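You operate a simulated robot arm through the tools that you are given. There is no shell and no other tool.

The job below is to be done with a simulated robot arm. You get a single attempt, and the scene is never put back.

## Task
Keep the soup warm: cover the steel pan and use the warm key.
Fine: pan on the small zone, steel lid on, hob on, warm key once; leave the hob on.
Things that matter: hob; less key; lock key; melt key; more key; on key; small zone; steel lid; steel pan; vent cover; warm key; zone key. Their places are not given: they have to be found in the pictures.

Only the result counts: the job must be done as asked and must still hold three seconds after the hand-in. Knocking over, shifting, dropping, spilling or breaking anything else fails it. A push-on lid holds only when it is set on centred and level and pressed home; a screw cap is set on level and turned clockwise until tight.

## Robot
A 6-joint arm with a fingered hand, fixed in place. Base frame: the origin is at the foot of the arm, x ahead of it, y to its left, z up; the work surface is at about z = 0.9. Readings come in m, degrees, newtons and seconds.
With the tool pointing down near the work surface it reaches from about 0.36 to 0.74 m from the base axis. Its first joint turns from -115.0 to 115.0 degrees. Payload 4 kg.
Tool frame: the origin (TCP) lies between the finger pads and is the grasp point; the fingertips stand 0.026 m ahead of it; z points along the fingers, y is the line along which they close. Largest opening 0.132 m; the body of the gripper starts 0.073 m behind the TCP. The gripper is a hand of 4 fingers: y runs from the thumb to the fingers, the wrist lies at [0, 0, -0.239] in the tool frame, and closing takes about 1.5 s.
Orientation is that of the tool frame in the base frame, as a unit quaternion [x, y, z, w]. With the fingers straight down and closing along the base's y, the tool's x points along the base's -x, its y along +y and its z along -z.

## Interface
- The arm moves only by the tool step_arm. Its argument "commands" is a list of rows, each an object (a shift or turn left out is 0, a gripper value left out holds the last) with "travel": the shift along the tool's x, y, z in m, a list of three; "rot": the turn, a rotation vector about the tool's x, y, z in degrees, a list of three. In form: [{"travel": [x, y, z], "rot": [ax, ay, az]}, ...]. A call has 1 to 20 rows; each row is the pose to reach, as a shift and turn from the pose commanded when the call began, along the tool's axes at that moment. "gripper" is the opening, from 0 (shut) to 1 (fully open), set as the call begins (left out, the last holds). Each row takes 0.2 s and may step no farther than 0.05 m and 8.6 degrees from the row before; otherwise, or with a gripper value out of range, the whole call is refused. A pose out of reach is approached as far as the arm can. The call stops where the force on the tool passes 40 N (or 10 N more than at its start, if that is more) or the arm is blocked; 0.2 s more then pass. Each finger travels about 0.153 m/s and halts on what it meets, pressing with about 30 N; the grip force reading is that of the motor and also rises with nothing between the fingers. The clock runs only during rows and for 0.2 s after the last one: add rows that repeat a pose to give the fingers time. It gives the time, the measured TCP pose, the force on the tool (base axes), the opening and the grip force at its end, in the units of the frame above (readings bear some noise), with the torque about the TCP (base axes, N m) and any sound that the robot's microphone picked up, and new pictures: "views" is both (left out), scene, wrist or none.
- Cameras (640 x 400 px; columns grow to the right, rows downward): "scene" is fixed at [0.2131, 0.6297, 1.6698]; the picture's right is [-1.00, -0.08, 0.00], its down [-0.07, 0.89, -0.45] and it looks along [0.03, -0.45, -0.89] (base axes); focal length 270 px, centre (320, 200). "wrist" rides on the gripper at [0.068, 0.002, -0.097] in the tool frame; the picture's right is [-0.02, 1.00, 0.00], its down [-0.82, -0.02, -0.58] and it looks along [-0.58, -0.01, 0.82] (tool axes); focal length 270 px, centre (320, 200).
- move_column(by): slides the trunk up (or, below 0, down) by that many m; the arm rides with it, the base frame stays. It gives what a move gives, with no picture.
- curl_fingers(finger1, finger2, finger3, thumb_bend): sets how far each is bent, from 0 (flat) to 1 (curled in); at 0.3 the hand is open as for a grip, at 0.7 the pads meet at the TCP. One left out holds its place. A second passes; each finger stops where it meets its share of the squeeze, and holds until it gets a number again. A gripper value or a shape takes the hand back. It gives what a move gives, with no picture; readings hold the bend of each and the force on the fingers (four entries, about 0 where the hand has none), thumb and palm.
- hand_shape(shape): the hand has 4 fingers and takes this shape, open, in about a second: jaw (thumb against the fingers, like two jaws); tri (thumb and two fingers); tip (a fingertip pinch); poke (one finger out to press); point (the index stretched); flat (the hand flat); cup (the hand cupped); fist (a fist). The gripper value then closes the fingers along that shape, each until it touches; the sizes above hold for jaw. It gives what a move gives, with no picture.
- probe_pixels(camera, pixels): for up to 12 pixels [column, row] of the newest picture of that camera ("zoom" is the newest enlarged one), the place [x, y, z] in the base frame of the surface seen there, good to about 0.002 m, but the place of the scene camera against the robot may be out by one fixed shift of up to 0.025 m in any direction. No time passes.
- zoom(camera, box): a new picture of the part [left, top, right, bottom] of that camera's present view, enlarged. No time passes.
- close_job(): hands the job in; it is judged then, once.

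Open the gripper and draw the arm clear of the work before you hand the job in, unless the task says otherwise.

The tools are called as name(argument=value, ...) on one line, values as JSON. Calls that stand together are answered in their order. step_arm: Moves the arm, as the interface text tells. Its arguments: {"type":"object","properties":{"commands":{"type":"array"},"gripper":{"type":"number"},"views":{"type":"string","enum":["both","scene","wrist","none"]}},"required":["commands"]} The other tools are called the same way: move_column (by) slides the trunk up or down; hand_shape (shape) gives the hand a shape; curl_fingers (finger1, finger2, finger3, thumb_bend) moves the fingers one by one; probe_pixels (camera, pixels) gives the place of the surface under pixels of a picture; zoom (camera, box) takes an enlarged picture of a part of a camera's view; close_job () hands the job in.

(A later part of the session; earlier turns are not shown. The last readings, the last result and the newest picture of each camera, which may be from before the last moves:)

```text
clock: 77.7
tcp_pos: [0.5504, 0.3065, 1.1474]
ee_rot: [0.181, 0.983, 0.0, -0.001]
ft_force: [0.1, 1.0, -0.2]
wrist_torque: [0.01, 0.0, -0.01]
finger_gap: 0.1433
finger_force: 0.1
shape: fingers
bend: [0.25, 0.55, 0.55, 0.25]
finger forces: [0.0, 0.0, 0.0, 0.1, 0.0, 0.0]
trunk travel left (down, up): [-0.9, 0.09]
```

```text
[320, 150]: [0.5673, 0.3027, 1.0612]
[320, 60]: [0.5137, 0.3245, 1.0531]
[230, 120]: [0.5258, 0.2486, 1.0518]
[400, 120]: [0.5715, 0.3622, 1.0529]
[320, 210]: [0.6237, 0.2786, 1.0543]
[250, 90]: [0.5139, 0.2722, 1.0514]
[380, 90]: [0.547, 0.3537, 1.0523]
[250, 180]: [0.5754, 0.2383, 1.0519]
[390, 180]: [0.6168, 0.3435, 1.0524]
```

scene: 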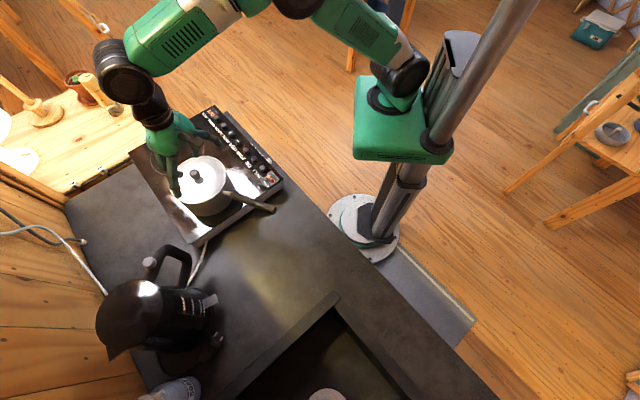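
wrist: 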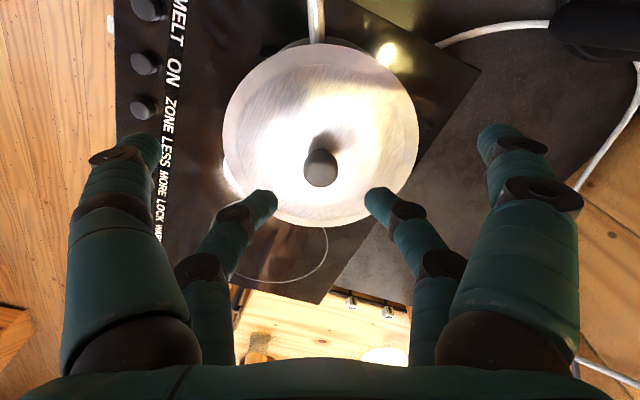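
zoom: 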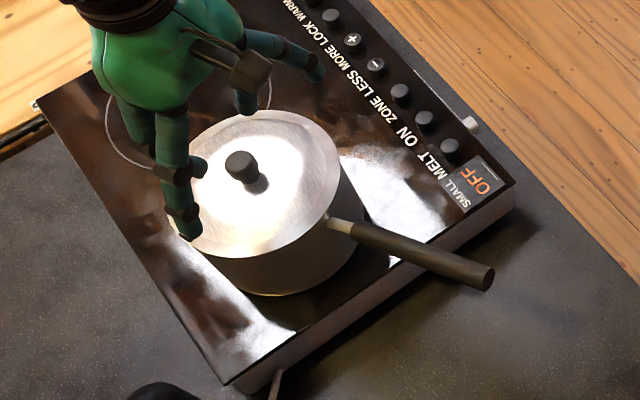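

The lid is on and level, its edge z between 1.051 and 1.054 all round. I zoom to verify the seating and centring.

zoom(camera="wrist", box=[200, 20, 440, 240])

probe_pixels(camera="zoom", pixels=[[63, 215], [570, 215], [310, 48], [330, 375], [130, 100], [480, 95], [125, 310], [525, 295], [318, 255], [310, 32], [240, 40]])

zoom(camera="scene", box=[165, 145, 245, 225])

```text
1.82 times, centred on (320, 130) of wrist
```

zoom: 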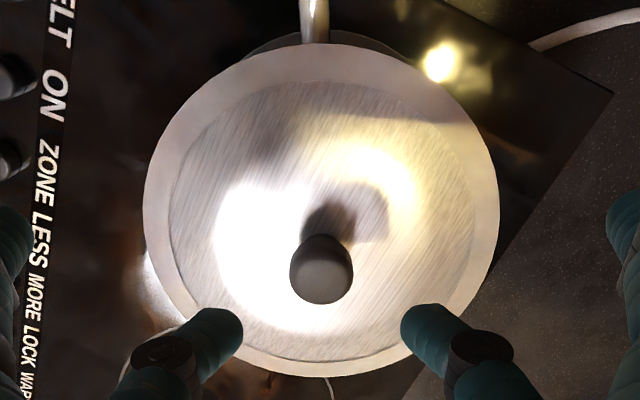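

```text
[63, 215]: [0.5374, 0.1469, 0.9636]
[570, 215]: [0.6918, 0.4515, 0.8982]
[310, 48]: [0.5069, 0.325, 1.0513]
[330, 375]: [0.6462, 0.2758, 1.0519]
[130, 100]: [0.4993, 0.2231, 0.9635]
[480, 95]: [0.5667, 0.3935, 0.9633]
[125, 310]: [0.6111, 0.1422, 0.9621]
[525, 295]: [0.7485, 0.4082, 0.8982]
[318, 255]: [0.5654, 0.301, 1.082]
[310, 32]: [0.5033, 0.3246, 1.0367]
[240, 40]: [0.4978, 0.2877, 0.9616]
```

```text
5.00 times, centred on (205, 185) of scene
```

zoom: 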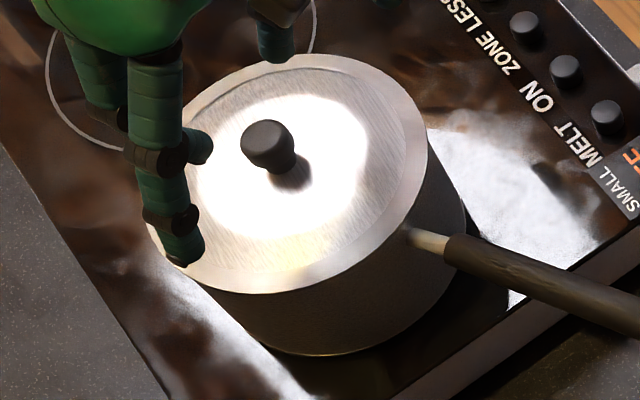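

The lid's knob is 142 mm higher than it was on the counter, so its lip is about 5 mm inside the rim and it's centred within 2 mm: seated. I move over the ON key near (0.465,0.168), staying high, and switch to the poke shape.

step_arm(commands=[{"travel": [0, -0.01, -0.01]}, {"travel": [0.0052, -0.04, -0.02]}, {"travel": [0.0104, -0.075, -0.02]}, {"travel": [0.0208, -0.11, -0.02]}, {"travel": [0.0312, -0.145, -0.02]}, {"travel": [0.0312, -0.1596, -0.02]}, {"travel": [0.0312, -0.1596, -0.02]}], views="none")

hand_shape(shape="poke")

step_arm(commands=[{"travel": [0, 0, 0]}])

zoom(camera="wrist", box=[160, 0, 480, 300])

zoom(camera="scene", box=[170, 90, 300, 200])

```text
clock: 79.3
tcp_pos: [0.4657, 0.1687, 1.1671]
ee_rot: [0.182, 0.983, 0.0, 0.0]
ft_force: [0.4, -0.1, -0.4]
wrist_torque: [-0.03, 0.01, -0.01]
finger_gap: 0.1433
finger_force: 0.0
shape: fingers
bend: [0.25, 0.55, 0.55, 0.25]
finger forces: [0.0, 0.0, 0.0, 0.0, 0.0, 0.0]
trunk travel left (down, up): [-0.9, 0.09]
```

```text
clock: 80.2
tcp_pos: [0.4656, 0.1693, 1.1663]
ee_rot: [0.18, 0.984, 0.0, 0.0]
ft_force: [0.3, -0.1, 0.4]
wrist_torque: [0.0, -0.03, 0.0]
finger_gap: 0.0002
finger_force: 0.1
shape: poke
bend: [1.0, 1.0, 1.0, 0.34]
finger forces: [0.0, 0.0, 0.1, 0.0, 0.1, 0.1]
trunk travel left (down, up): [-0.9, 0.09]
```

```text
clock: 80.6
tcp_pos: [0.4662, 0.1691, 1.167]
ee_rot: [0.182, 0.983, 0.0, 0.0]
ft_force: [-0.1, 0.3, -0.7]
wrist_torque: [-0.03, -0.03, 0.02]
finger_gap: 0.0
finger_force: 0.0
shape: poke
bend: [1.0, 1.0, 1.0, 0.34]
finger forces: [0.0, 0.1, 0.0, 0.1, 0.1, 0.1]
trunk travel left (down, up): [-0.9, 0.09]
```

scene: 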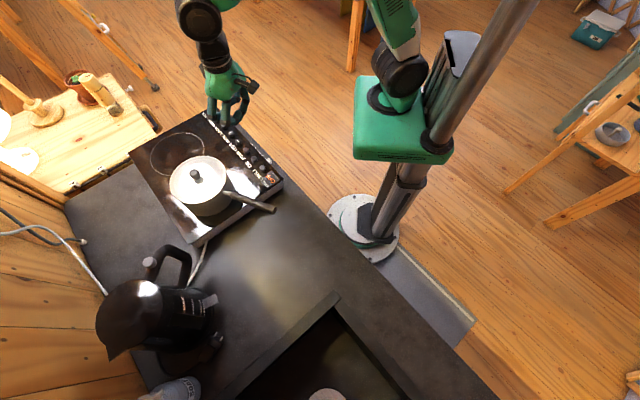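
wrist: 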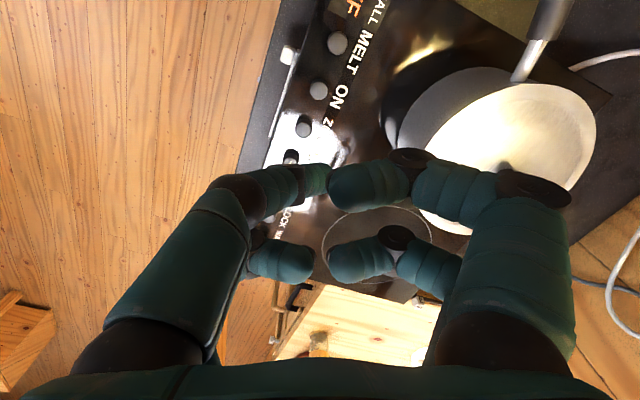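

```text
1.33 times, centred on (320, 150) of wrist
```

zoom: 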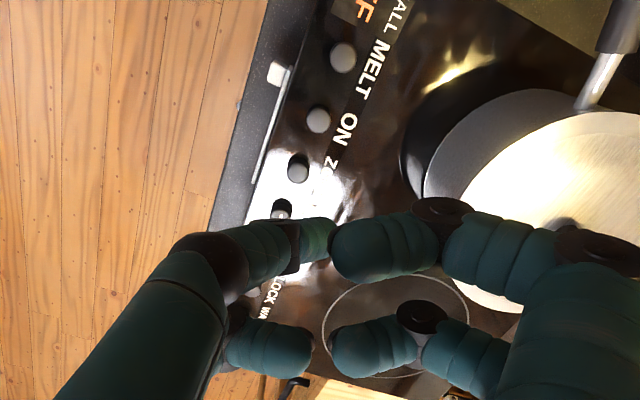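

```text
3.64 times, centred on (235, 145) of scene
```

zoom: 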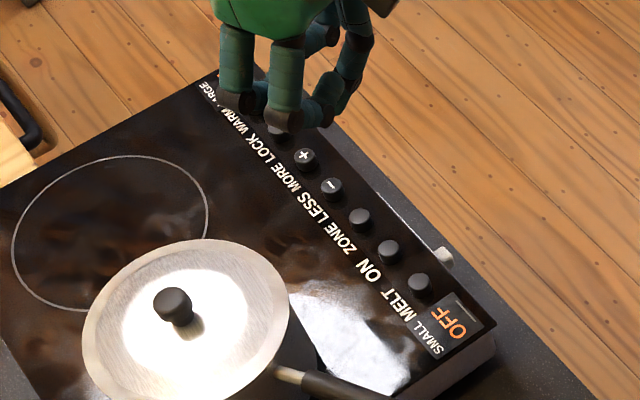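

The built-in poke shape folds everything and hides the keys. I make my own pointer instead: finger1 straightened as the pressing finger on the +y side, so the hand stays away from the pan, and the others curled in.

curl_fingers(finger1=0.35, finger2=1.0, finger3=0.9, thumb_bend=0.95)

step_arm(commands=[{"travel": [0, 0, 0]}])

zoom(camera="wrist", box=[200, 0, 600, 300])

zoom(camera="scene", box=[170, 60, 300, 160])

```text
clock: 81.6
tcp_pos: [0.466, 0.169, 1.1672]
ee_rot: [0.181, 0.984, 0.0, 0.0]
ft_force: [1.0, 0.1, -0.4]
wrist_torque: [0.01, 0.01, 0.01]
finger_gap: 0.0379
finger_force: 0.0
shape: fingers
bend: [0.35, 0.93, 0.89, 0.95]
finger forces: [0.0, 0.0, 0.0, 0.0, 0.0, 0.0]
trunk travel left (down, up): [-0.9, 0.09]
```

```text
clock: 82.0
tcp_pos: [0.4663, 0.1685, 1.1667]
ee_rot: [0.181, 0.983, 0.0, 0.0]
ft_force: [0.7, -0.7, 0.6]
wrist_torque: [0.0, -0.02, 0.02]
finger_gap: 0.0381
finger_force: 0.1
shape: fingers
bend: [0.35, 0.93, 0.89, 0.95]
finger forces: [0.1, 0.0, 0.0, 0.0, 0.1, 0.0]
trunk travel left (down, up): [-0.9, 0.09]
```

scene: 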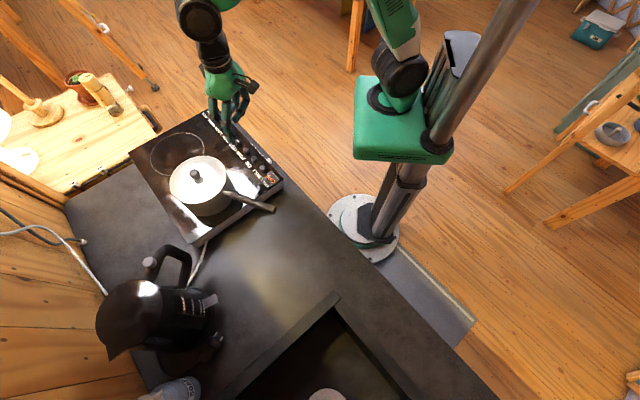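
wrist: 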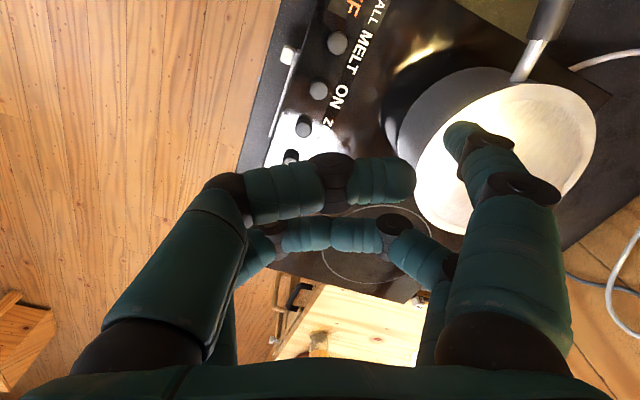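

```text
1.33 times, centred on (400, 150) of wrist
```

zoom: 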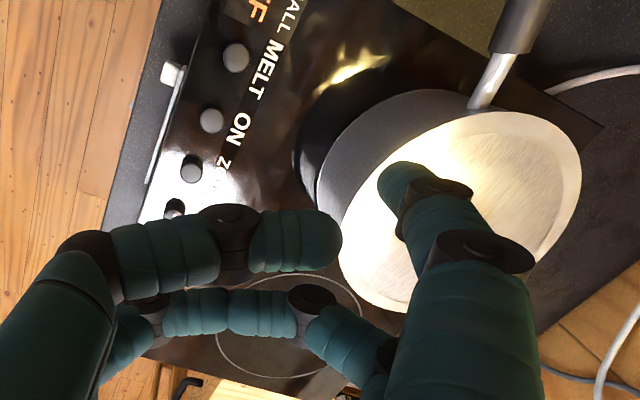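

```text
4.00 times, centred on (235, 110) of scene
```

zoom: 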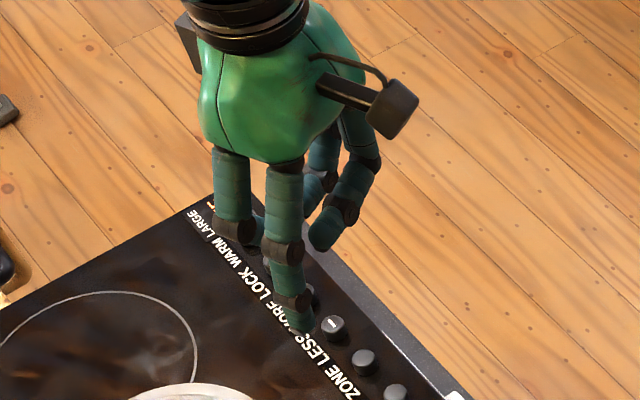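

Finger1 is now a pointer with its tip near (455,132) in the wrist view, extending well below the curled fingers. I probe the tip and the curled fingers for their offsets from the TCP.

probe_pixels(camera="wrist", pixels=[[455, 128], [462, 124], [450, 136], [455, 148], [470, 130], [480, 145], [330, 165], [380, 170], [395, 180], [390, 225], [330, 225]])

probe_pixels(camera="wrist", pixels=[[337, 43], [318, 89], [303, 126], [290, 156], [336, 38], [317, 84], [290, 55]])

```text
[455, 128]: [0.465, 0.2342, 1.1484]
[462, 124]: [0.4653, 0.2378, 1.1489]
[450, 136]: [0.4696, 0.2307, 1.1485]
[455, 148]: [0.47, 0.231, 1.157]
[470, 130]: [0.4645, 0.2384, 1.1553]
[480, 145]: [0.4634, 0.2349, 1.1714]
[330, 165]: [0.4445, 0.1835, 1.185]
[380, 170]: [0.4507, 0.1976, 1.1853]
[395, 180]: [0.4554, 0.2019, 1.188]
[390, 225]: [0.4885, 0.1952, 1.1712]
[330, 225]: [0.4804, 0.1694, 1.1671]
```

```text
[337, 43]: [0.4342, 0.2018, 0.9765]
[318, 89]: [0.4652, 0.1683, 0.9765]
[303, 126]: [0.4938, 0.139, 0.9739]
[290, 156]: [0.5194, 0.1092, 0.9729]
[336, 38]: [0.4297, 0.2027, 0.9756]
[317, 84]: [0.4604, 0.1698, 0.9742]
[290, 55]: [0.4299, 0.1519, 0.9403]
```

The curled front pair hangs only about 1 cm above the pointer tip, which is too little clearance over neighbouring keys. I reshape: finger1 at 0.45 for more reach, finger2 and thumb fully curled alone, and finger3 laid flat outward.

curl_fingers(finger1=0.45, finger2=1.0, finger3=0.0, thumb_bend=1.0)

step_arm(commands=[{"travel": [0, 0, 0]}])

zoom(camera="scene", box=[170, 60, 300, 160])

```text
clock: 83.0
tcp_pos: [0.4659, 0.169, 1.1675]
ee_rot: [0.181, 0.983, 0.0, 0.0]
ft_force: [0.1, 0.4, -0.5]
wrist_torque: [-0.01, -0.01, -0.01]
finger_gap: 0.036
finger_force: 0.0
shape: fingers
bend: [0.45, 1.0, 0.0, 1.0]
finger forces: [0.1, 0.1, 0.1, 0.0, 0.0, 0.0]
trunk travel left (down, up): [-0.9, 0.09]
```

```text
clock: 83.4
tcp_pos: [0.4662, 0.1687, 1.1674]
ee_rot: [0.181, 0.983, 0.0, 0.0]
ft_force: [-0.9, -0.4, -1.0]
wrist_torque: [0.01, 0.0, 0.02]
finger_gap: 0.0361
finger_force: 0.1
shape: fingers
bend: [0.45, 1.0, 0.0, 1.0]
finger forces: [0.0, 0.0, 0.0, 0.1, 0.0, 0.0]
trunk travel left (down, up): [-0.9, 0.09]
```

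scene: 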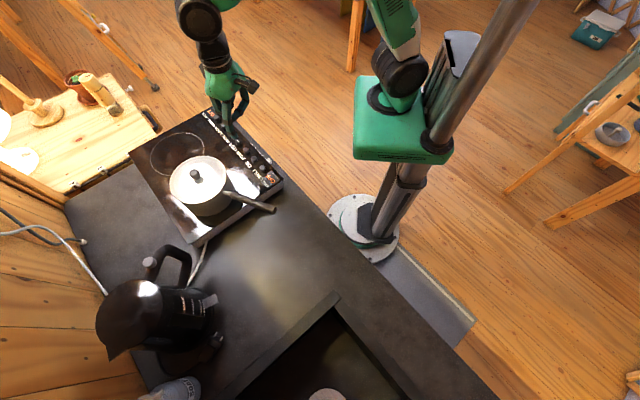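
wrist: 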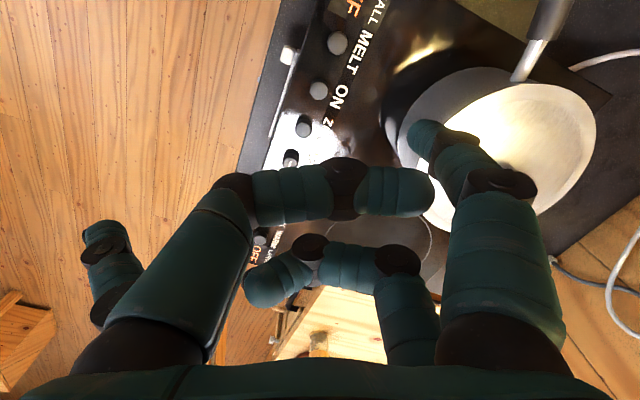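

```text
4.00 times, centred on (235, 110) of scene
```

zoom: 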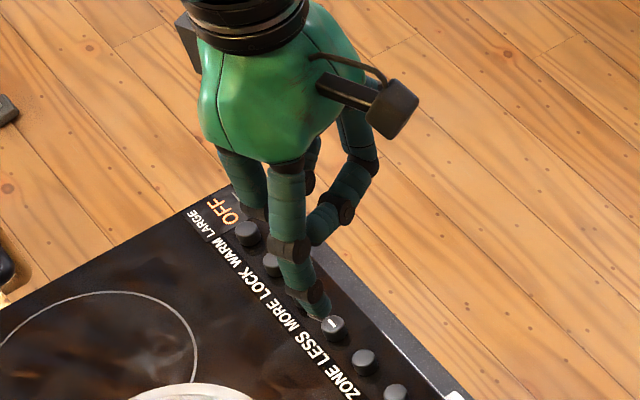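

Finger1 points down clearly, with its tip near (422,132). I probe the tip and the curled fingers' heights.

probe_pixels(camera="wrist", pixels=[[420, 126], [427, 121], [413, 133], [420, 145], [440, 130], [345, 165], [400, 185], [345, 200], [310, 245], [340, 255], [105, 230], [110, 265]])

zoom(camera="wrist", box=[360, 90, 480, 190])

```text
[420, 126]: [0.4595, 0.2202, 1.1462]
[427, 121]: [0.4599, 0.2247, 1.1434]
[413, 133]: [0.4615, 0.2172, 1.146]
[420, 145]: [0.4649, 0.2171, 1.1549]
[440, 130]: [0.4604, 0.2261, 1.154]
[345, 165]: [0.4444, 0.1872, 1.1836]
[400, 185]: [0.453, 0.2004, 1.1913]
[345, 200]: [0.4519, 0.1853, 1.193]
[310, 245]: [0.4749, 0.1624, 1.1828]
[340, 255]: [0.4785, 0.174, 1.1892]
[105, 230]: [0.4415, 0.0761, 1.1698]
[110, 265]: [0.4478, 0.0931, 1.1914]
```

```text
4.00 times, centred on (420, 140) of wrist
```

zoom: 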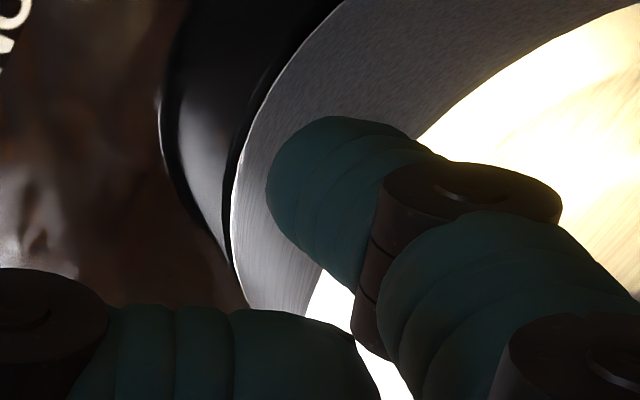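

The tip's contact point is at TCP+(−0.0006,0.049) and 0.030 below, and the curled fingers stay 30 mm above it. I move so the tip hovers about 20 mm over the ON key at (0.465,0.168).

step_arm(commands=[{"travel": [-0.0085, -0.0231, 0.01]}, {"travel": [-0.017, -0.0463, 0.03]}, {"travel": [-0.017, -0.0463, 0.07]}, {"travel": [-0.017, -0.0463, 0.11]}, {"travel": [-0.017, -0.0463, 0.142]}, {"travel": [-0.017, -0.0463, 0.142]}])

zoom(camera="wrist", box=[300, 0, 520, 200])

zoom(camera="scene", box=[200, 100, 300, 190])

```text
clock: 84.8
tcp_pos: [0.4652, 0.1183, 1.0252]
ee_rot: [0.182, 0.983, 0.0, 0.0]
ft_force: [0.5, -0.3, -0.2]
wrist_torque: [-0.01, -0.08, -0.03]
finger_gap: 0.0362
finger_force: 0.1
shape: fingers
bend: [0.45, 1.0, 0.0, 1.0]
finger forces: [0.0, 0.1, 0.0, 0.1, 0.0, 0.0]
trunk travel left (down, up): [-0.9, 0.09]
```

scene: 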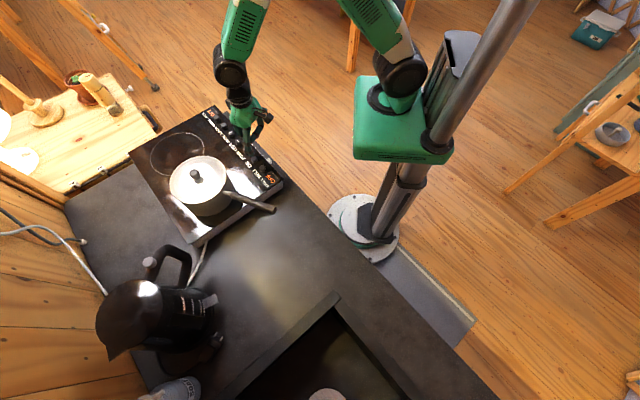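
wrist: 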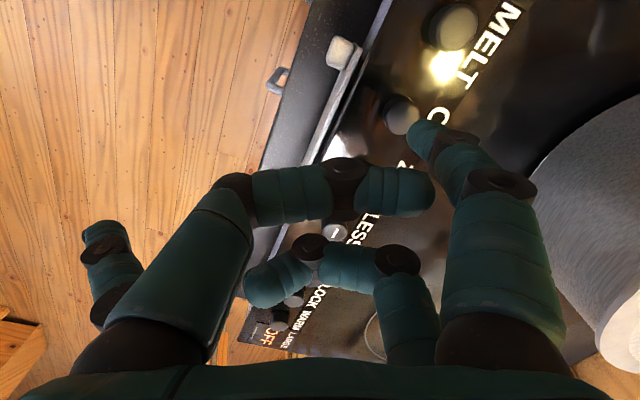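

```text
2.00 times, centred on (410, 100) of wrist
```

zoom: 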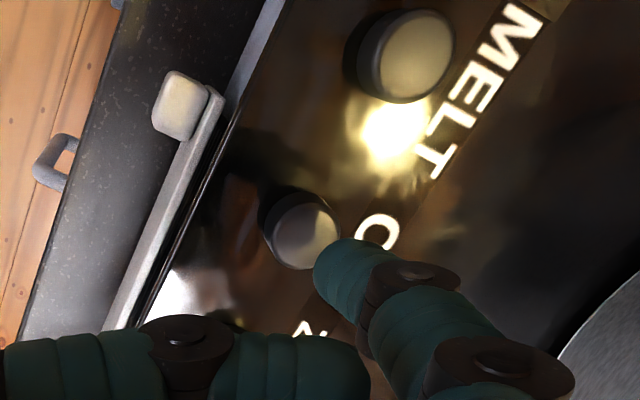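

```text
4.44 times, centred on (250, 145) of scene
```

zoom: 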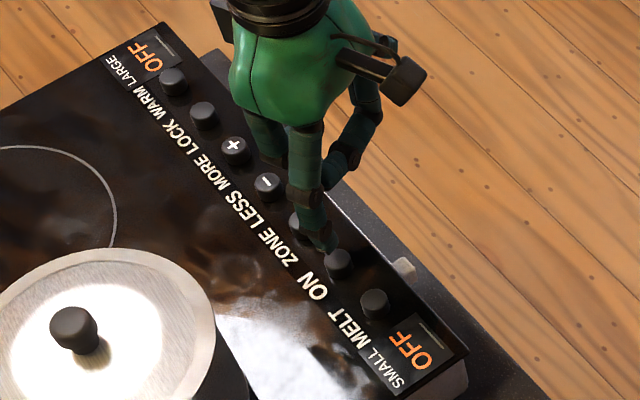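

The tip is directly above the ON key, which shows at (402,116) just below the tip at (421,135) as the perspective predicts. I descend in small steps and listen for a beep.

step_arm(commands=[{"travel": [0, 0, 0.006]}, {"travel": [0, 0, 0.012]}, {"travel": [0, 0, 0.012]}], views="wrist")

zoom(camera="wrist", box=[340, 60, 480, 180])

```text
clock: 85.6
tcp_pos: [0.4658, 0.1198, 1.0135]
ee_rot: [0.182, 0.983, 0.0, 0.001]
ft_force: [0.0, -0.7, 1.1]
wrist_torque: [-0.03, 0.0, 0.01]
finger_gap: 0.0364
finger_force: 0.2
shape: fingers
bend: [0.45, 1.0, 0.0, 1.0]
finger forces: [0.0, 0.0, 0.0, 0.0, 0.0, 0.0]
trunk travel left (down, up): [-0.9, 0.09]
```

wrist: 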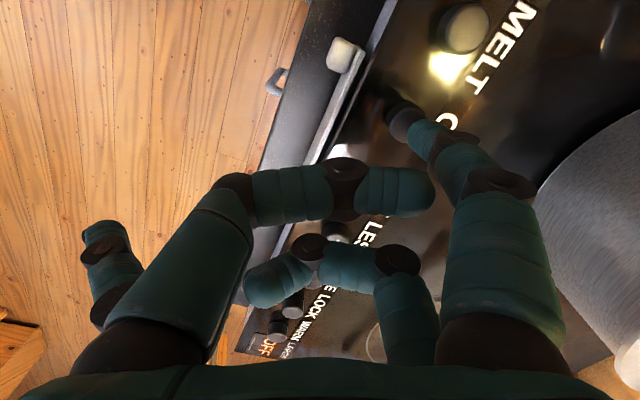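

```text
3.33 times, centred on (410, 120) of wrist
```

zoom: 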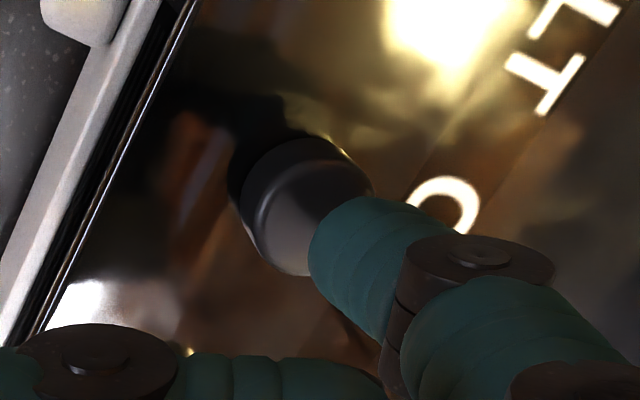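

The tip is still about 6 mm above the key and roughly 3–4 mm off toward +y in the image. I correct by 3 mm and descend further in 2 mm steps.

step_arm(commands=[{"travel": [0, -0.003, 0]}, {"travel": [0, -0.003, 0.003]}, {"travel": [0, -0.003, 0.003]}], views="wrist")

zoom(camera="wrist", box=[340, 60, 480, 180])

```text
clock: 86.4
tcp_pos: [0.4646, 0.1157, 1.012]
ee_rot: [0.181, 0.984, 0.0, 0.0]
ft_force: [0.1, -0.2, 0.0]
wrist_torque: [-0.01, -0.01, -0.01]
finger_gap: 0.0359
finger_force: 0.1
shape: fingers
bend: [0.45, 1.0, 0.0, 1.0]
finger forces: [0.1, 0.1, 0.0, 0.0, 0.1, 0.0]
trunk travel left (down, up): [-0.9, 0.09]
```

wrist: 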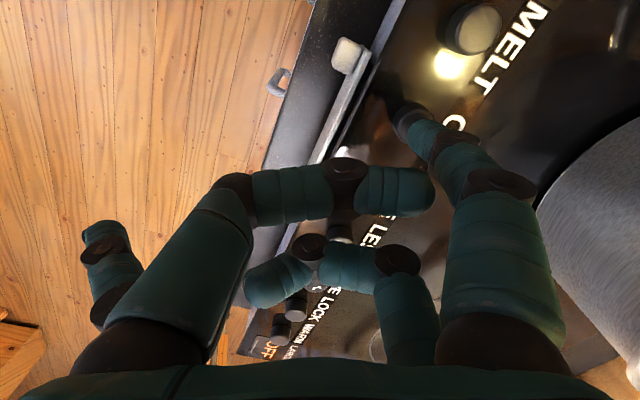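

```text
3.33 times, centred on (410, 120) of wrist
```

zoom: 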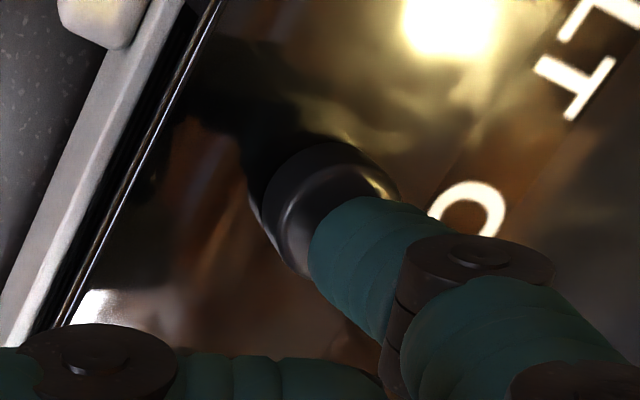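

The tip now covers the key's centre. I continue down in 2 mm steps.

step_arm(commands=[{"travel": [0, 0, 0.002]}, {"travel": [0, 0, 0.002]}], views="none")

step_arm(commands=[{"travel": [0, 0, 0.002]}, {"travel": [0, 0, 0.002]}], views="none")

```text
clock: 87.0
tcp_pos: [0.4645, 0.1162, 1.009]
ee_rot: [0.182, 0.983, -0.001, -0.001]
ft_force: [0.7, -0.9, 0.1]
wrist_torque: [0.0, 0.02, 0.0]
finger_gap: 0.0362
finger_force: 0.1
shape: fingers
bend: [0.45, 1.0, 0.0, 1.0]
finger forces: [0.1, 0.0, 0.0, 0.1, 0.0, 0.1]
trunk travel left (down, up): [-0.9, 0.09]
```

```text
clock: 87.6
tcp_pos: [0.4652, 0.116, 1.0065]
ee_rot: [0.182, 0.983, 0.001, -0.002]
ft_force: [-0.7, 0.1, 1.1]
wrist_torque: [0.06, 0.0, -0.02]
finger_gap: 0.0362
finger_force: 0.1
shape: fingers
bend: [0.45, 1.0, 0.0, 1.0]
finger forces: [0.9, 0.0, 0.0, 0.0, 0.0, 0.1]
trunk travel left (down, up): [-0.9, 0.09]
```

Contact starts, with finger1 at 0.9 N and no sound yet. I press 2 mm more.

step_arm(commands=[{"travel": [0, 0, 0.0015]}, {"travel": [0, 0, 0.0015]}], views="scene")

zoom(camera="scene", box=[200, 100, 300, 190])

```text
clock: 88.2
tcp_pos: [0.4648, 0.1167, 1.0053]
ee_rot: [0.181, 0.983, 0.0, -0.001]
ft_force: [-0.2, 0.7, 1.0]
wrist_torque: [0.08, 0.01, -0.01]
finger_gap: 0.0362
finger_force: 0.6
shape: fingers
bend: [0.45, 1.0, 0.0, 1.0]
finger forces: [1.5, 0.1, 0.0, 0.1, 0.1, 0.1]
trunk travel left (down, up): [-0.9, 0.09]
heard: click
```

scene: 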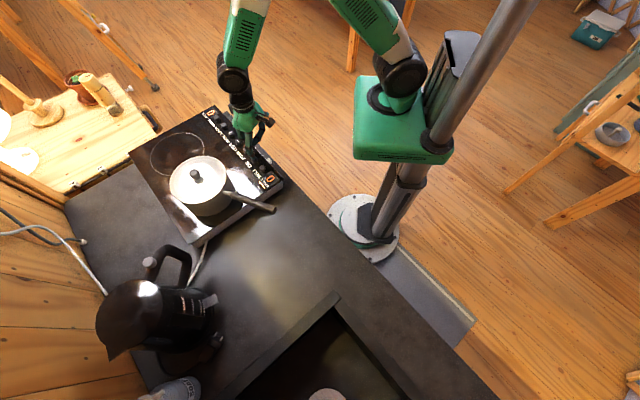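

```text
4.44 times, centred on (250, 145) of scene
```

zoom: 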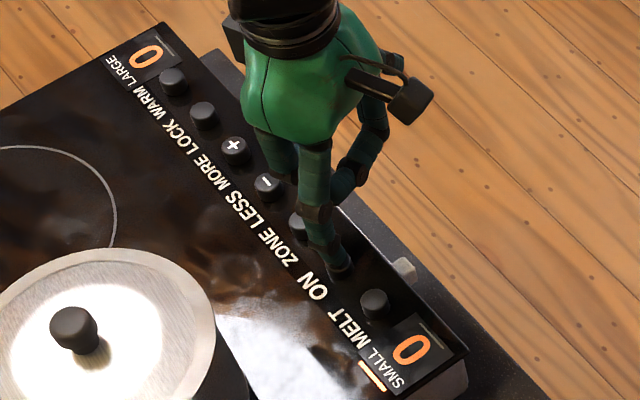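

Heard a click: both displays now show "0", and an orange bar lights by SMALL, so the hob is on with the small zone selected. I lift the finger off by 25 mm and look closely at the displays.

step_arm(commands=[{"travel": [0, 0, -0.005]}, {"travel": [0, 0, -0.015]}, {"travel": [0, 0, -0.03]}, {"travel": [0, 0, -0.03]}])

zoom(camera="scene", box=[200, 100, 300, 190])

zoom(camera="scene", box=[255, 160, 295, 195])

```text
clock: 89.2
tcp_pos: [0.4652, 0.1183, 1.0349]
ee_rot: [0.182, 0.983, 0.0, -0.001]
ft_force: [0.9, -0.5, 0.5]
wrist_torque: [0.0, 0.01, -0.01]
finger_gap: 0.0363
finger_force: 0.0
shape: fingers
bend: [0.45, 1.0, 0.0, 1.0]
finger forces: [0.0, 0.0, 0.0, 0.1, 0.0, 0.1]
trunk travel left (down, up): [-0.9, 0.09]
```

scene: 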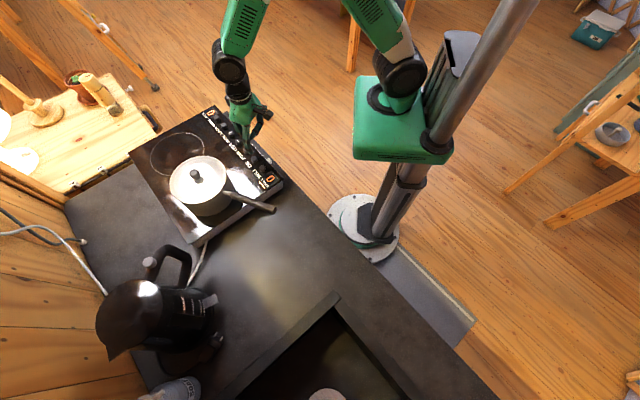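
wrist: 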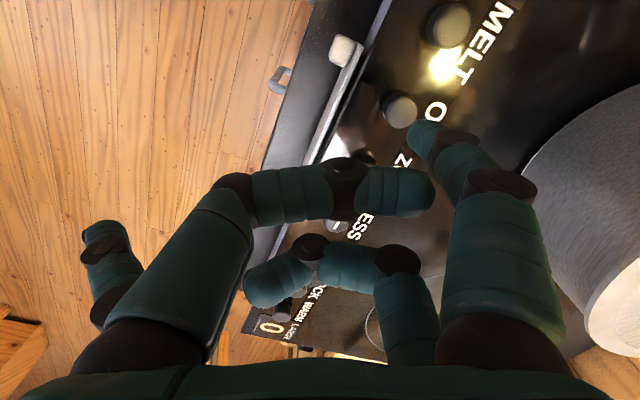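

```text
4.44 times, centred on (250, 145) of scene
```

zoom: 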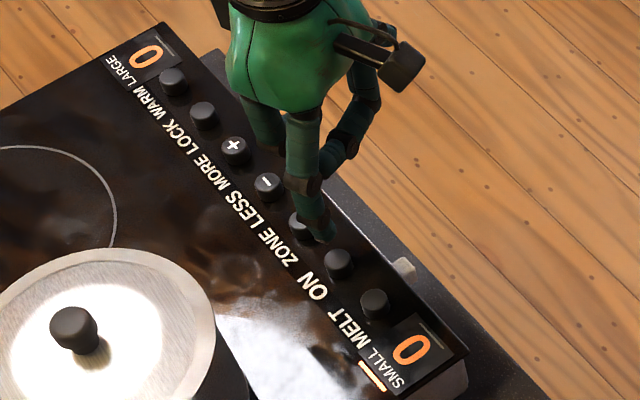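

```text
11.43 times, centred on (275, 178) of scene
```

zoom: 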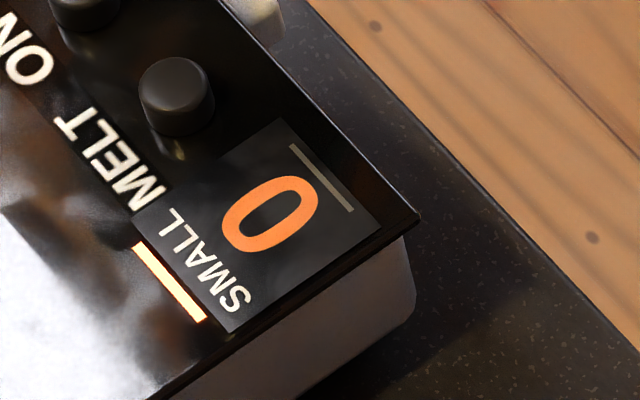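

Small is selected and on. The WARM key is the last one, at (0.617,0.014); I move there at a safe height with the same pointer.

step_arm(commands=[{"travel": [0, 0, -0.02]}, {"travel": [-0.0328, -0.0151, -0.02]}, {"travel": [-0.0657, -0.0302, -0.02]}, {"travel": [-0.0985, -0.0454, -0.02]}, {"travel": [-0.1313, -0.0605, -0.02]}, {"travel": [-0.1642, -0.0756, -0.02]}, {"travel": [-0.197, -0.0907, -0.02]}, {"travel": [-0.197, -0.0907, -0.02]}])

zoom(camera="wrist", box=[300, 0, 520, 200])

zoom(camera="scene", box=[180, 90, 280, 180])

```text
clock: 91.0
tcp_pos: [0.6161, -0.0381, 1.0553]
ee_rot: [0.182, 0.983, 0.0, 0.0]
ft_force: [-0.3, -0.3, 0.4]
wrist_torque: [0.02, -0.05, -0.01]
finger_gap: 0.0362
finger_force: 0.1
shape: fingers
bend: [0.45, 1.0, 0.0, 1.0]
finger forces: [0.0, 0.1, 0.0, 0.1, 0.0, 0.1]
trunk travel left (down, up): [-0.9, 0.09]
```

scene: 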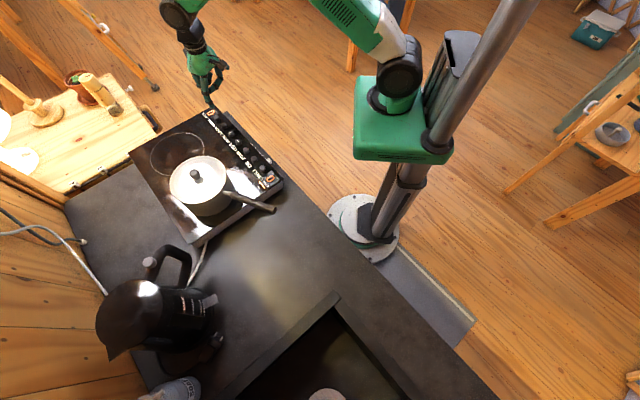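
wrist: 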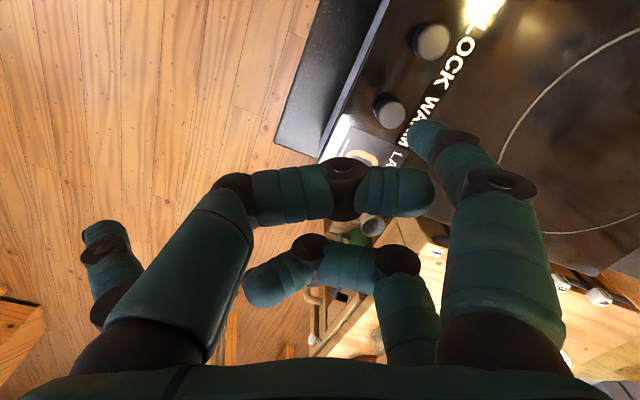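

```text
2.00 times, centred on (410, 100) of wrist
```

zoom: 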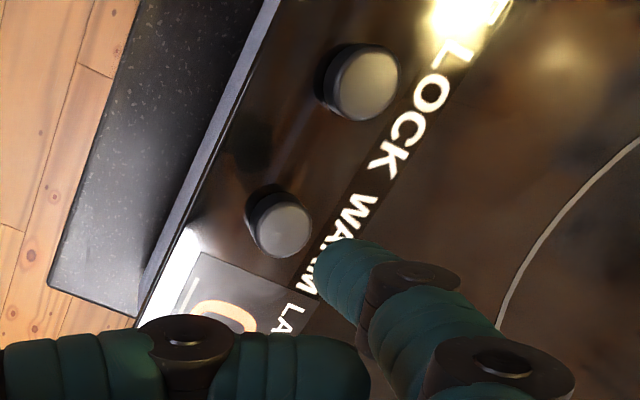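

```text
4.44 times, centred on (230, 135) of scene
```

zoom: 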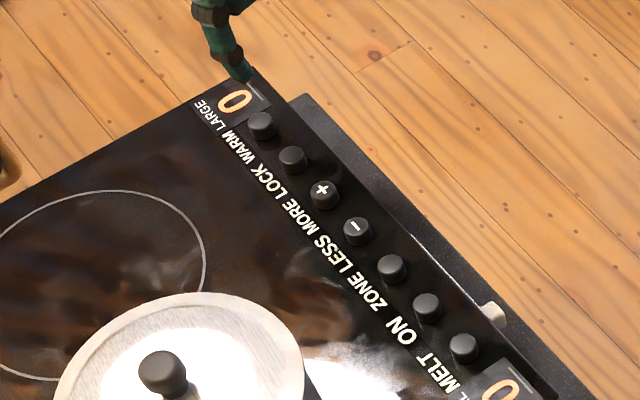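

The key beside the WARM label is at about (392,114) in the wrist view. I probe its top centre for precise alignment.

probe_pixels(camera="wrist", pixels=[[392, 114], [384, 112], [403, 113], [393, 105], [393, 124], [433, 42]])

```text
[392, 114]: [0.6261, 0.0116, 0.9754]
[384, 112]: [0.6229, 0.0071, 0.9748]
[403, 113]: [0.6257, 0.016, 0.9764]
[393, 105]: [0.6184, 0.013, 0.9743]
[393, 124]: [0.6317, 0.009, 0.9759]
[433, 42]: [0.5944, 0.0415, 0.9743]
```

From close up, the WARM key top is at (0.625,0.0115), slightly beyond my first estimate. I shift (0.0085,−0.0025) and descend to about 6 mm above it.

step_arm(commands=[{"travel": [-0.0088, 0.0007, 0.0]}, {"travel": [-0.0088, 0.0007, 0.015]}, {"travel": [-0.0088, 0.0007, 0.03]}, {"travel": [-0.0088, 0.0007, 0.042]}, {"travel": [-0.0088, 0.0007, 0.042]}])

zoom(camera="wrist", box=[340, 60, 480, 180])

zoom(camera="scene", box=[180, 90, 280, 180])

```text
clock: 92.2
tcp_pos: [0.6258, -0.041, 1.0113]
ee_rot: [0.182, 0.983, 0.0, 0.001]
ft_force: [0.0, -0.3, 0.0]
wrist_torque: [0.03, -0.02, -0.01]
finger_gap: 0.0359
finger_force: 0.0
shape: fingers
bend: [0.45, 1.0, 0.0, 1.0]
finger forces: [0.0, 0.0, 0.0, 0.0, 0.0, 0.1]
trunk travel left (down, up): [-0.9, 0.09]
```

scene: 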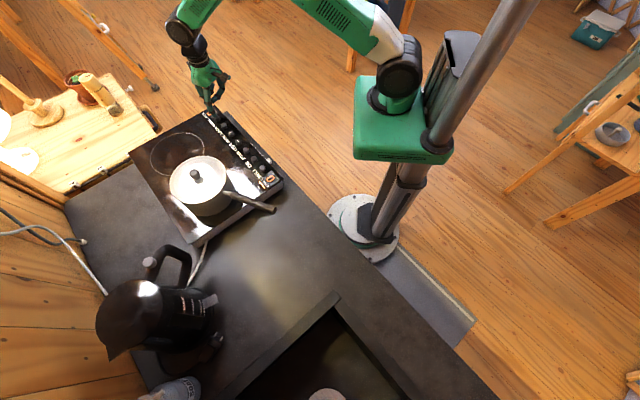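
wrist: 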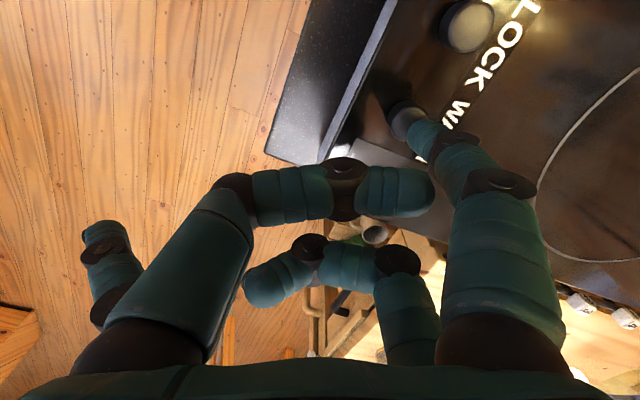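

```text
3.33 times, centred on (410, 120) of wrist
```

zoom: 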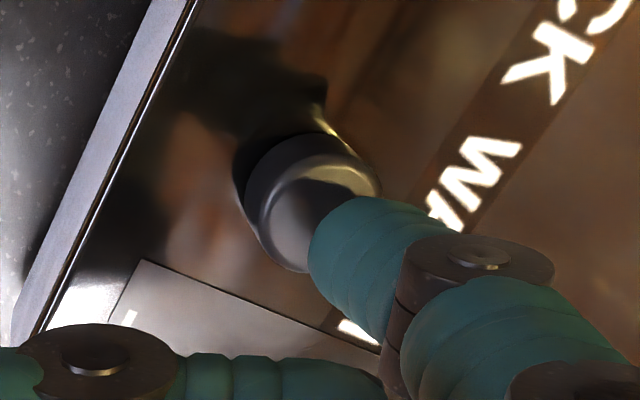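

```text
4.44 times, centred on (230, 135) of scene
```

zoom: 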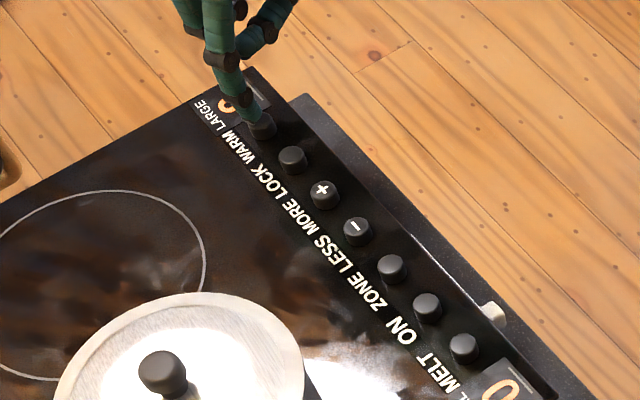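

The tip needs about 2.5 mm more toward −y to match the alignment that worked on the ON key. I shift that and press down in small steps until one click.

step_arm(commands=[{"travel": [0, -0.0025, 0]}, {"travel": [0, -0.0025, 0.003]}, {"travel": [0, -0.0025, 0.003]}], views="none")

step_arm(commands=[{"travel": [0, 0, 0.002]}, {"travel": [0, 0, 0.002]}], views="wrist")

zoom(camera="wrist", box=[340, 60, 480, 180])

```text
clock: 93.0
tcp_pos: [0.6237, -0.0435, 1.0102]
ee_rot: [0.181, 0.983, 0.001, 0.0]
ft_force: [1.0, 0.4, -0.2]
wrist_torque: [0.0, 0.0, 0.04]
finger_gap: 0.0362
finger_force: 0.0
shape: fingers
bend: [0.45, 1.0, 0.0, 1.0]
finger forces: [0.1, 0.0, 0.2, 0.1, 0.0, 0.0]
trunk travel left (down, up): [-0.9, 0.09]
```

```text
clock: 93.6
tcp_pos: [0.6233, -0.0424, 1.008]
ee_rot: [0.181, 0.983, 0.001, -0.001]
ft_force: [0.4, -0.5, -0.4]
wrist_torque: [0.03, 0.0, 0.01]
finger_gap: 0.0364
finger_force: 0.2
shape: fingers
bend: [0.45, 1.0, 0.0, 1.0]
finger forces: [0.3, 0.0, 0.0, 0.1, 0.0, 0.0]
trunk travel left (down, up): [-0.9, 0.09]
```

wrist: 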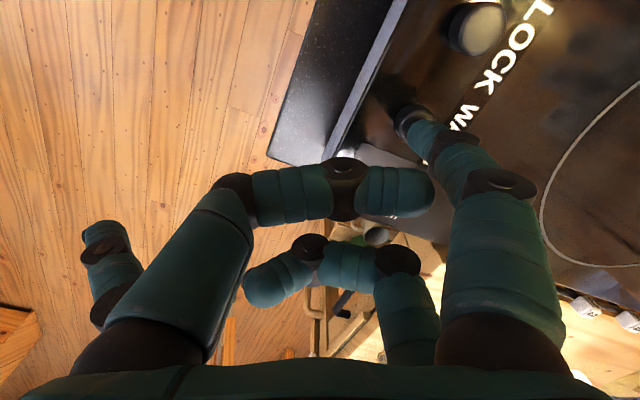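

```text
3.33 times, centred on (410, 120) of wrist
```

zoom: 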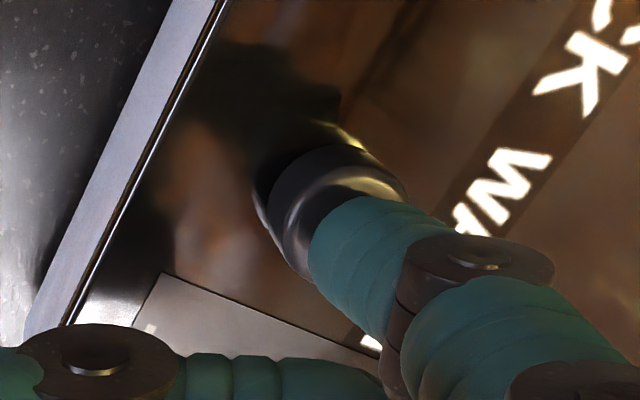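

The finger is starting to touch the WARM key (0.3 N) and is well aligned. I press down 1.5 mm at a time and stop at the click.

step_arm(commands=[{"travel": [0, 0, 0.0015]}, {"travel": [0, 0, 0.0015]}], views="scene")

```text
clock: 94.2
tcp_pos: [0.6239, -0.0436, 1.0064]
ee_rot: [0.182, 0.983, -0.001, 0.0]
ft_force: [0.2, 0.0, 0.5]
wrist_torque: [0.08, 0.0, 0.01]
finger_gap: 0.0361
finger_force: 0.6
shape: fingers
bend: [0.45, 1.0, 0.0, 1.0]
finger forces: [1.0, 0.0, 0.1, 0.0, 0.0, 0.0]
trunk travel left (down, up): [-0.9, 0.09]
```

scene: 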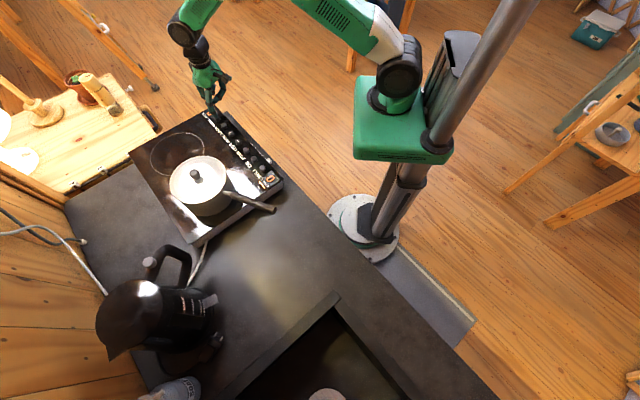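

No click yet at 1.0 N. I press another 1.2 mm.

step_arm(commands=[{"travel": [0, 0, 0.0012]}, {"travel": [0, 0, 0.0012]}], views="scene")

zoom(camera="scene", box=[190, 95, 300, 195])

```text
clock: 94.8
tcp_pos: [0.6232, -0.0441, 1.0059]
ee_rot: [0.181, 0.983, 0.0, 0.0]
ft_force: [0.6, -0.4, 2.9]
wrist_torque: [0.03, -0.01, -0.04]
finger_gap: 0.0363
finger_force: 0.4
shape: fingers
bend: [0.45, 1.0, 0.0, 1.0]
finger forces: [1.5, 0.0, 0.0, 0.0, 0.0, 0.0]
trunk travel left (down, up): [-0.9, 0.09]
heard: click
```

scene: 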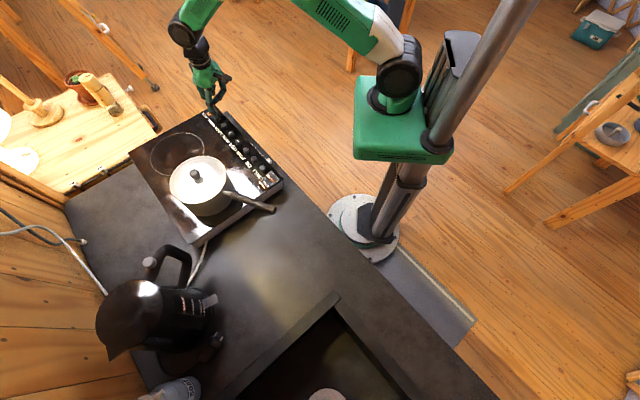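

```text
4.00 times, centred on (245, 145) of scene
```

zoom: 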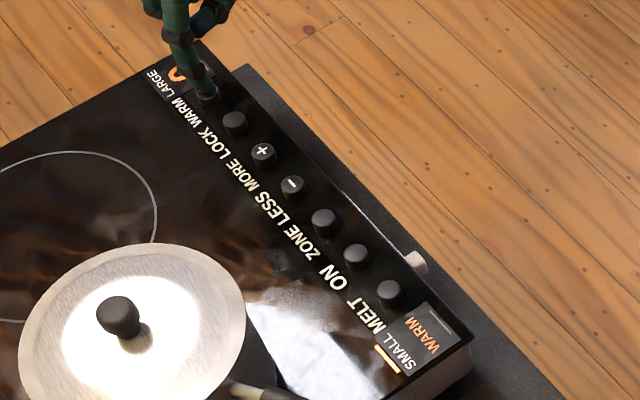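

Heard the click: the SMALL display now reads "WARM". I lift straight off, go high and away from the hob, and open the hand.

step_arm(commands=[{"travel": [0, 0, -0.005]}, {"travel": [0, 0, -0.02]}, {"travel": [0, 0, -0.05]}, {"travel": [0, 0, -0.09]}, {"travel": [0, 0, -0.13]}, {"travel": [0.03, -0.02, -0.16]}, {"travel": [0.06, -0.04, -0.18]}, {"travel": [0.09, -0.06, -0.2]}, {"travel": [0.12, -0.08, -0.22]}, {"travel": [0.12, -0.08, -0.22]}], views="none")

step_arm(commands=[{"travel": [0, 0, 0]}, {"travel": [0, 0, 0]}, {"travel": [0, 0, 0]}, {"travel": [0, 0, 0]}, {"travel": [0, 0, 0]}, {"travel": [0, 0, 0]}, {"travel": [0, 0, 0]}], gripper=1)

zoom(camera="scene", box=[190, 95, 300, 195])

zoom(camera="scene", box=[130, 130, 300, 260])

```text
clock: 97.0
tcp_pos: [0.4842, -0.0779, 1.2249]
ee_rot: [0.182, 0.983, 0.0, -0.001]
ft_force: [-0.2, 0.5, -0.1]
wrist_torque: [0.0, 0.02, -0.01]
finger_gap: 0.036
finger_force: 0.0
shape: fingers
bend: [0.45, 1.0, 0.0, 1.0]
finger forces: [0.1, 0.1, 0.0, 0.0, 0.1, 0.0]
trunk travel left (down, up): [-0.9, 0.09]
```

```text
clock: 98.6
tcp_pos: [0.484, -0.0764, 1.2244]
ee_rot: [0.181, 0.984, 0.001, 0.0]
ft_force: [-0.1, 0.4, 0.1]
wrist_torque: [-0.01, 0.01, -0.01]
finger_gap: 0.1261
finger_force: 0.1
shape: jaw
bend: [0.39, 0.39, 0.39, 0.28]
finger forces: [0.0, 0.1, 0.0, 0.0, 0.1, 0.0]
trunk travel left (down, up): [-0.9, 0.09]
```

scene: 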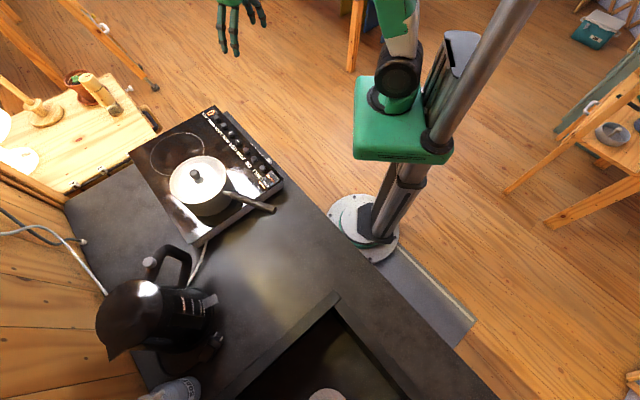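
wrist: 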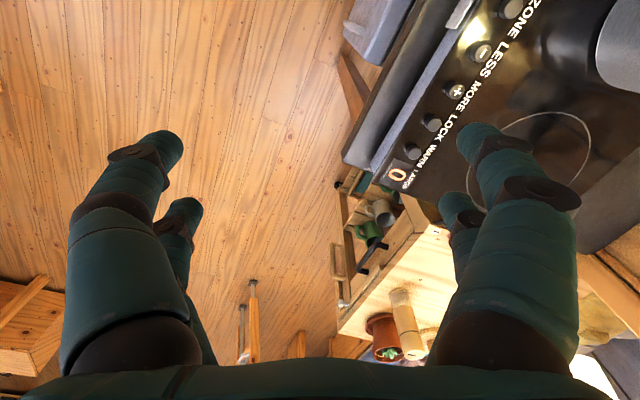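

```text
4.00 times, centred on (245, 145) of scene
```

zoom: 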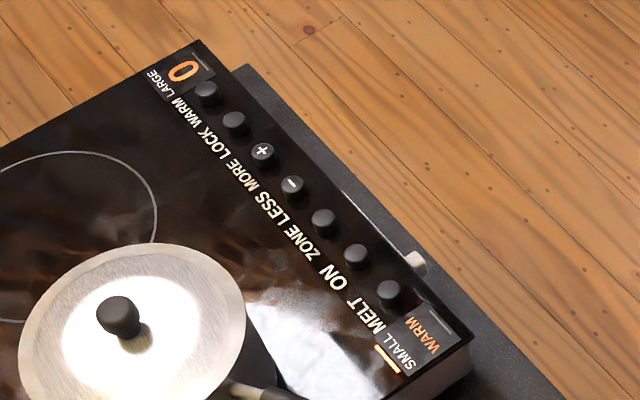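

```text
3.08 times, centred on (215, 195) of scene
```

zoom: 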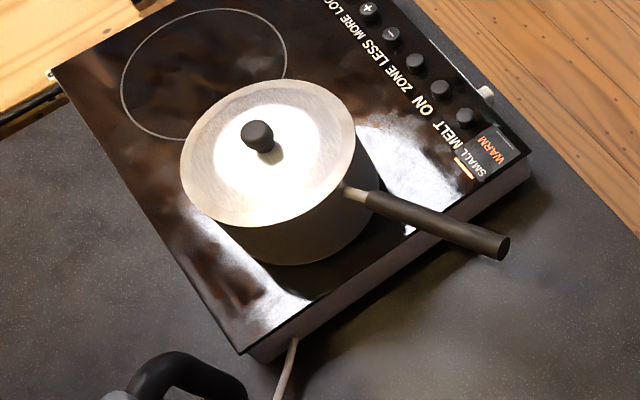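

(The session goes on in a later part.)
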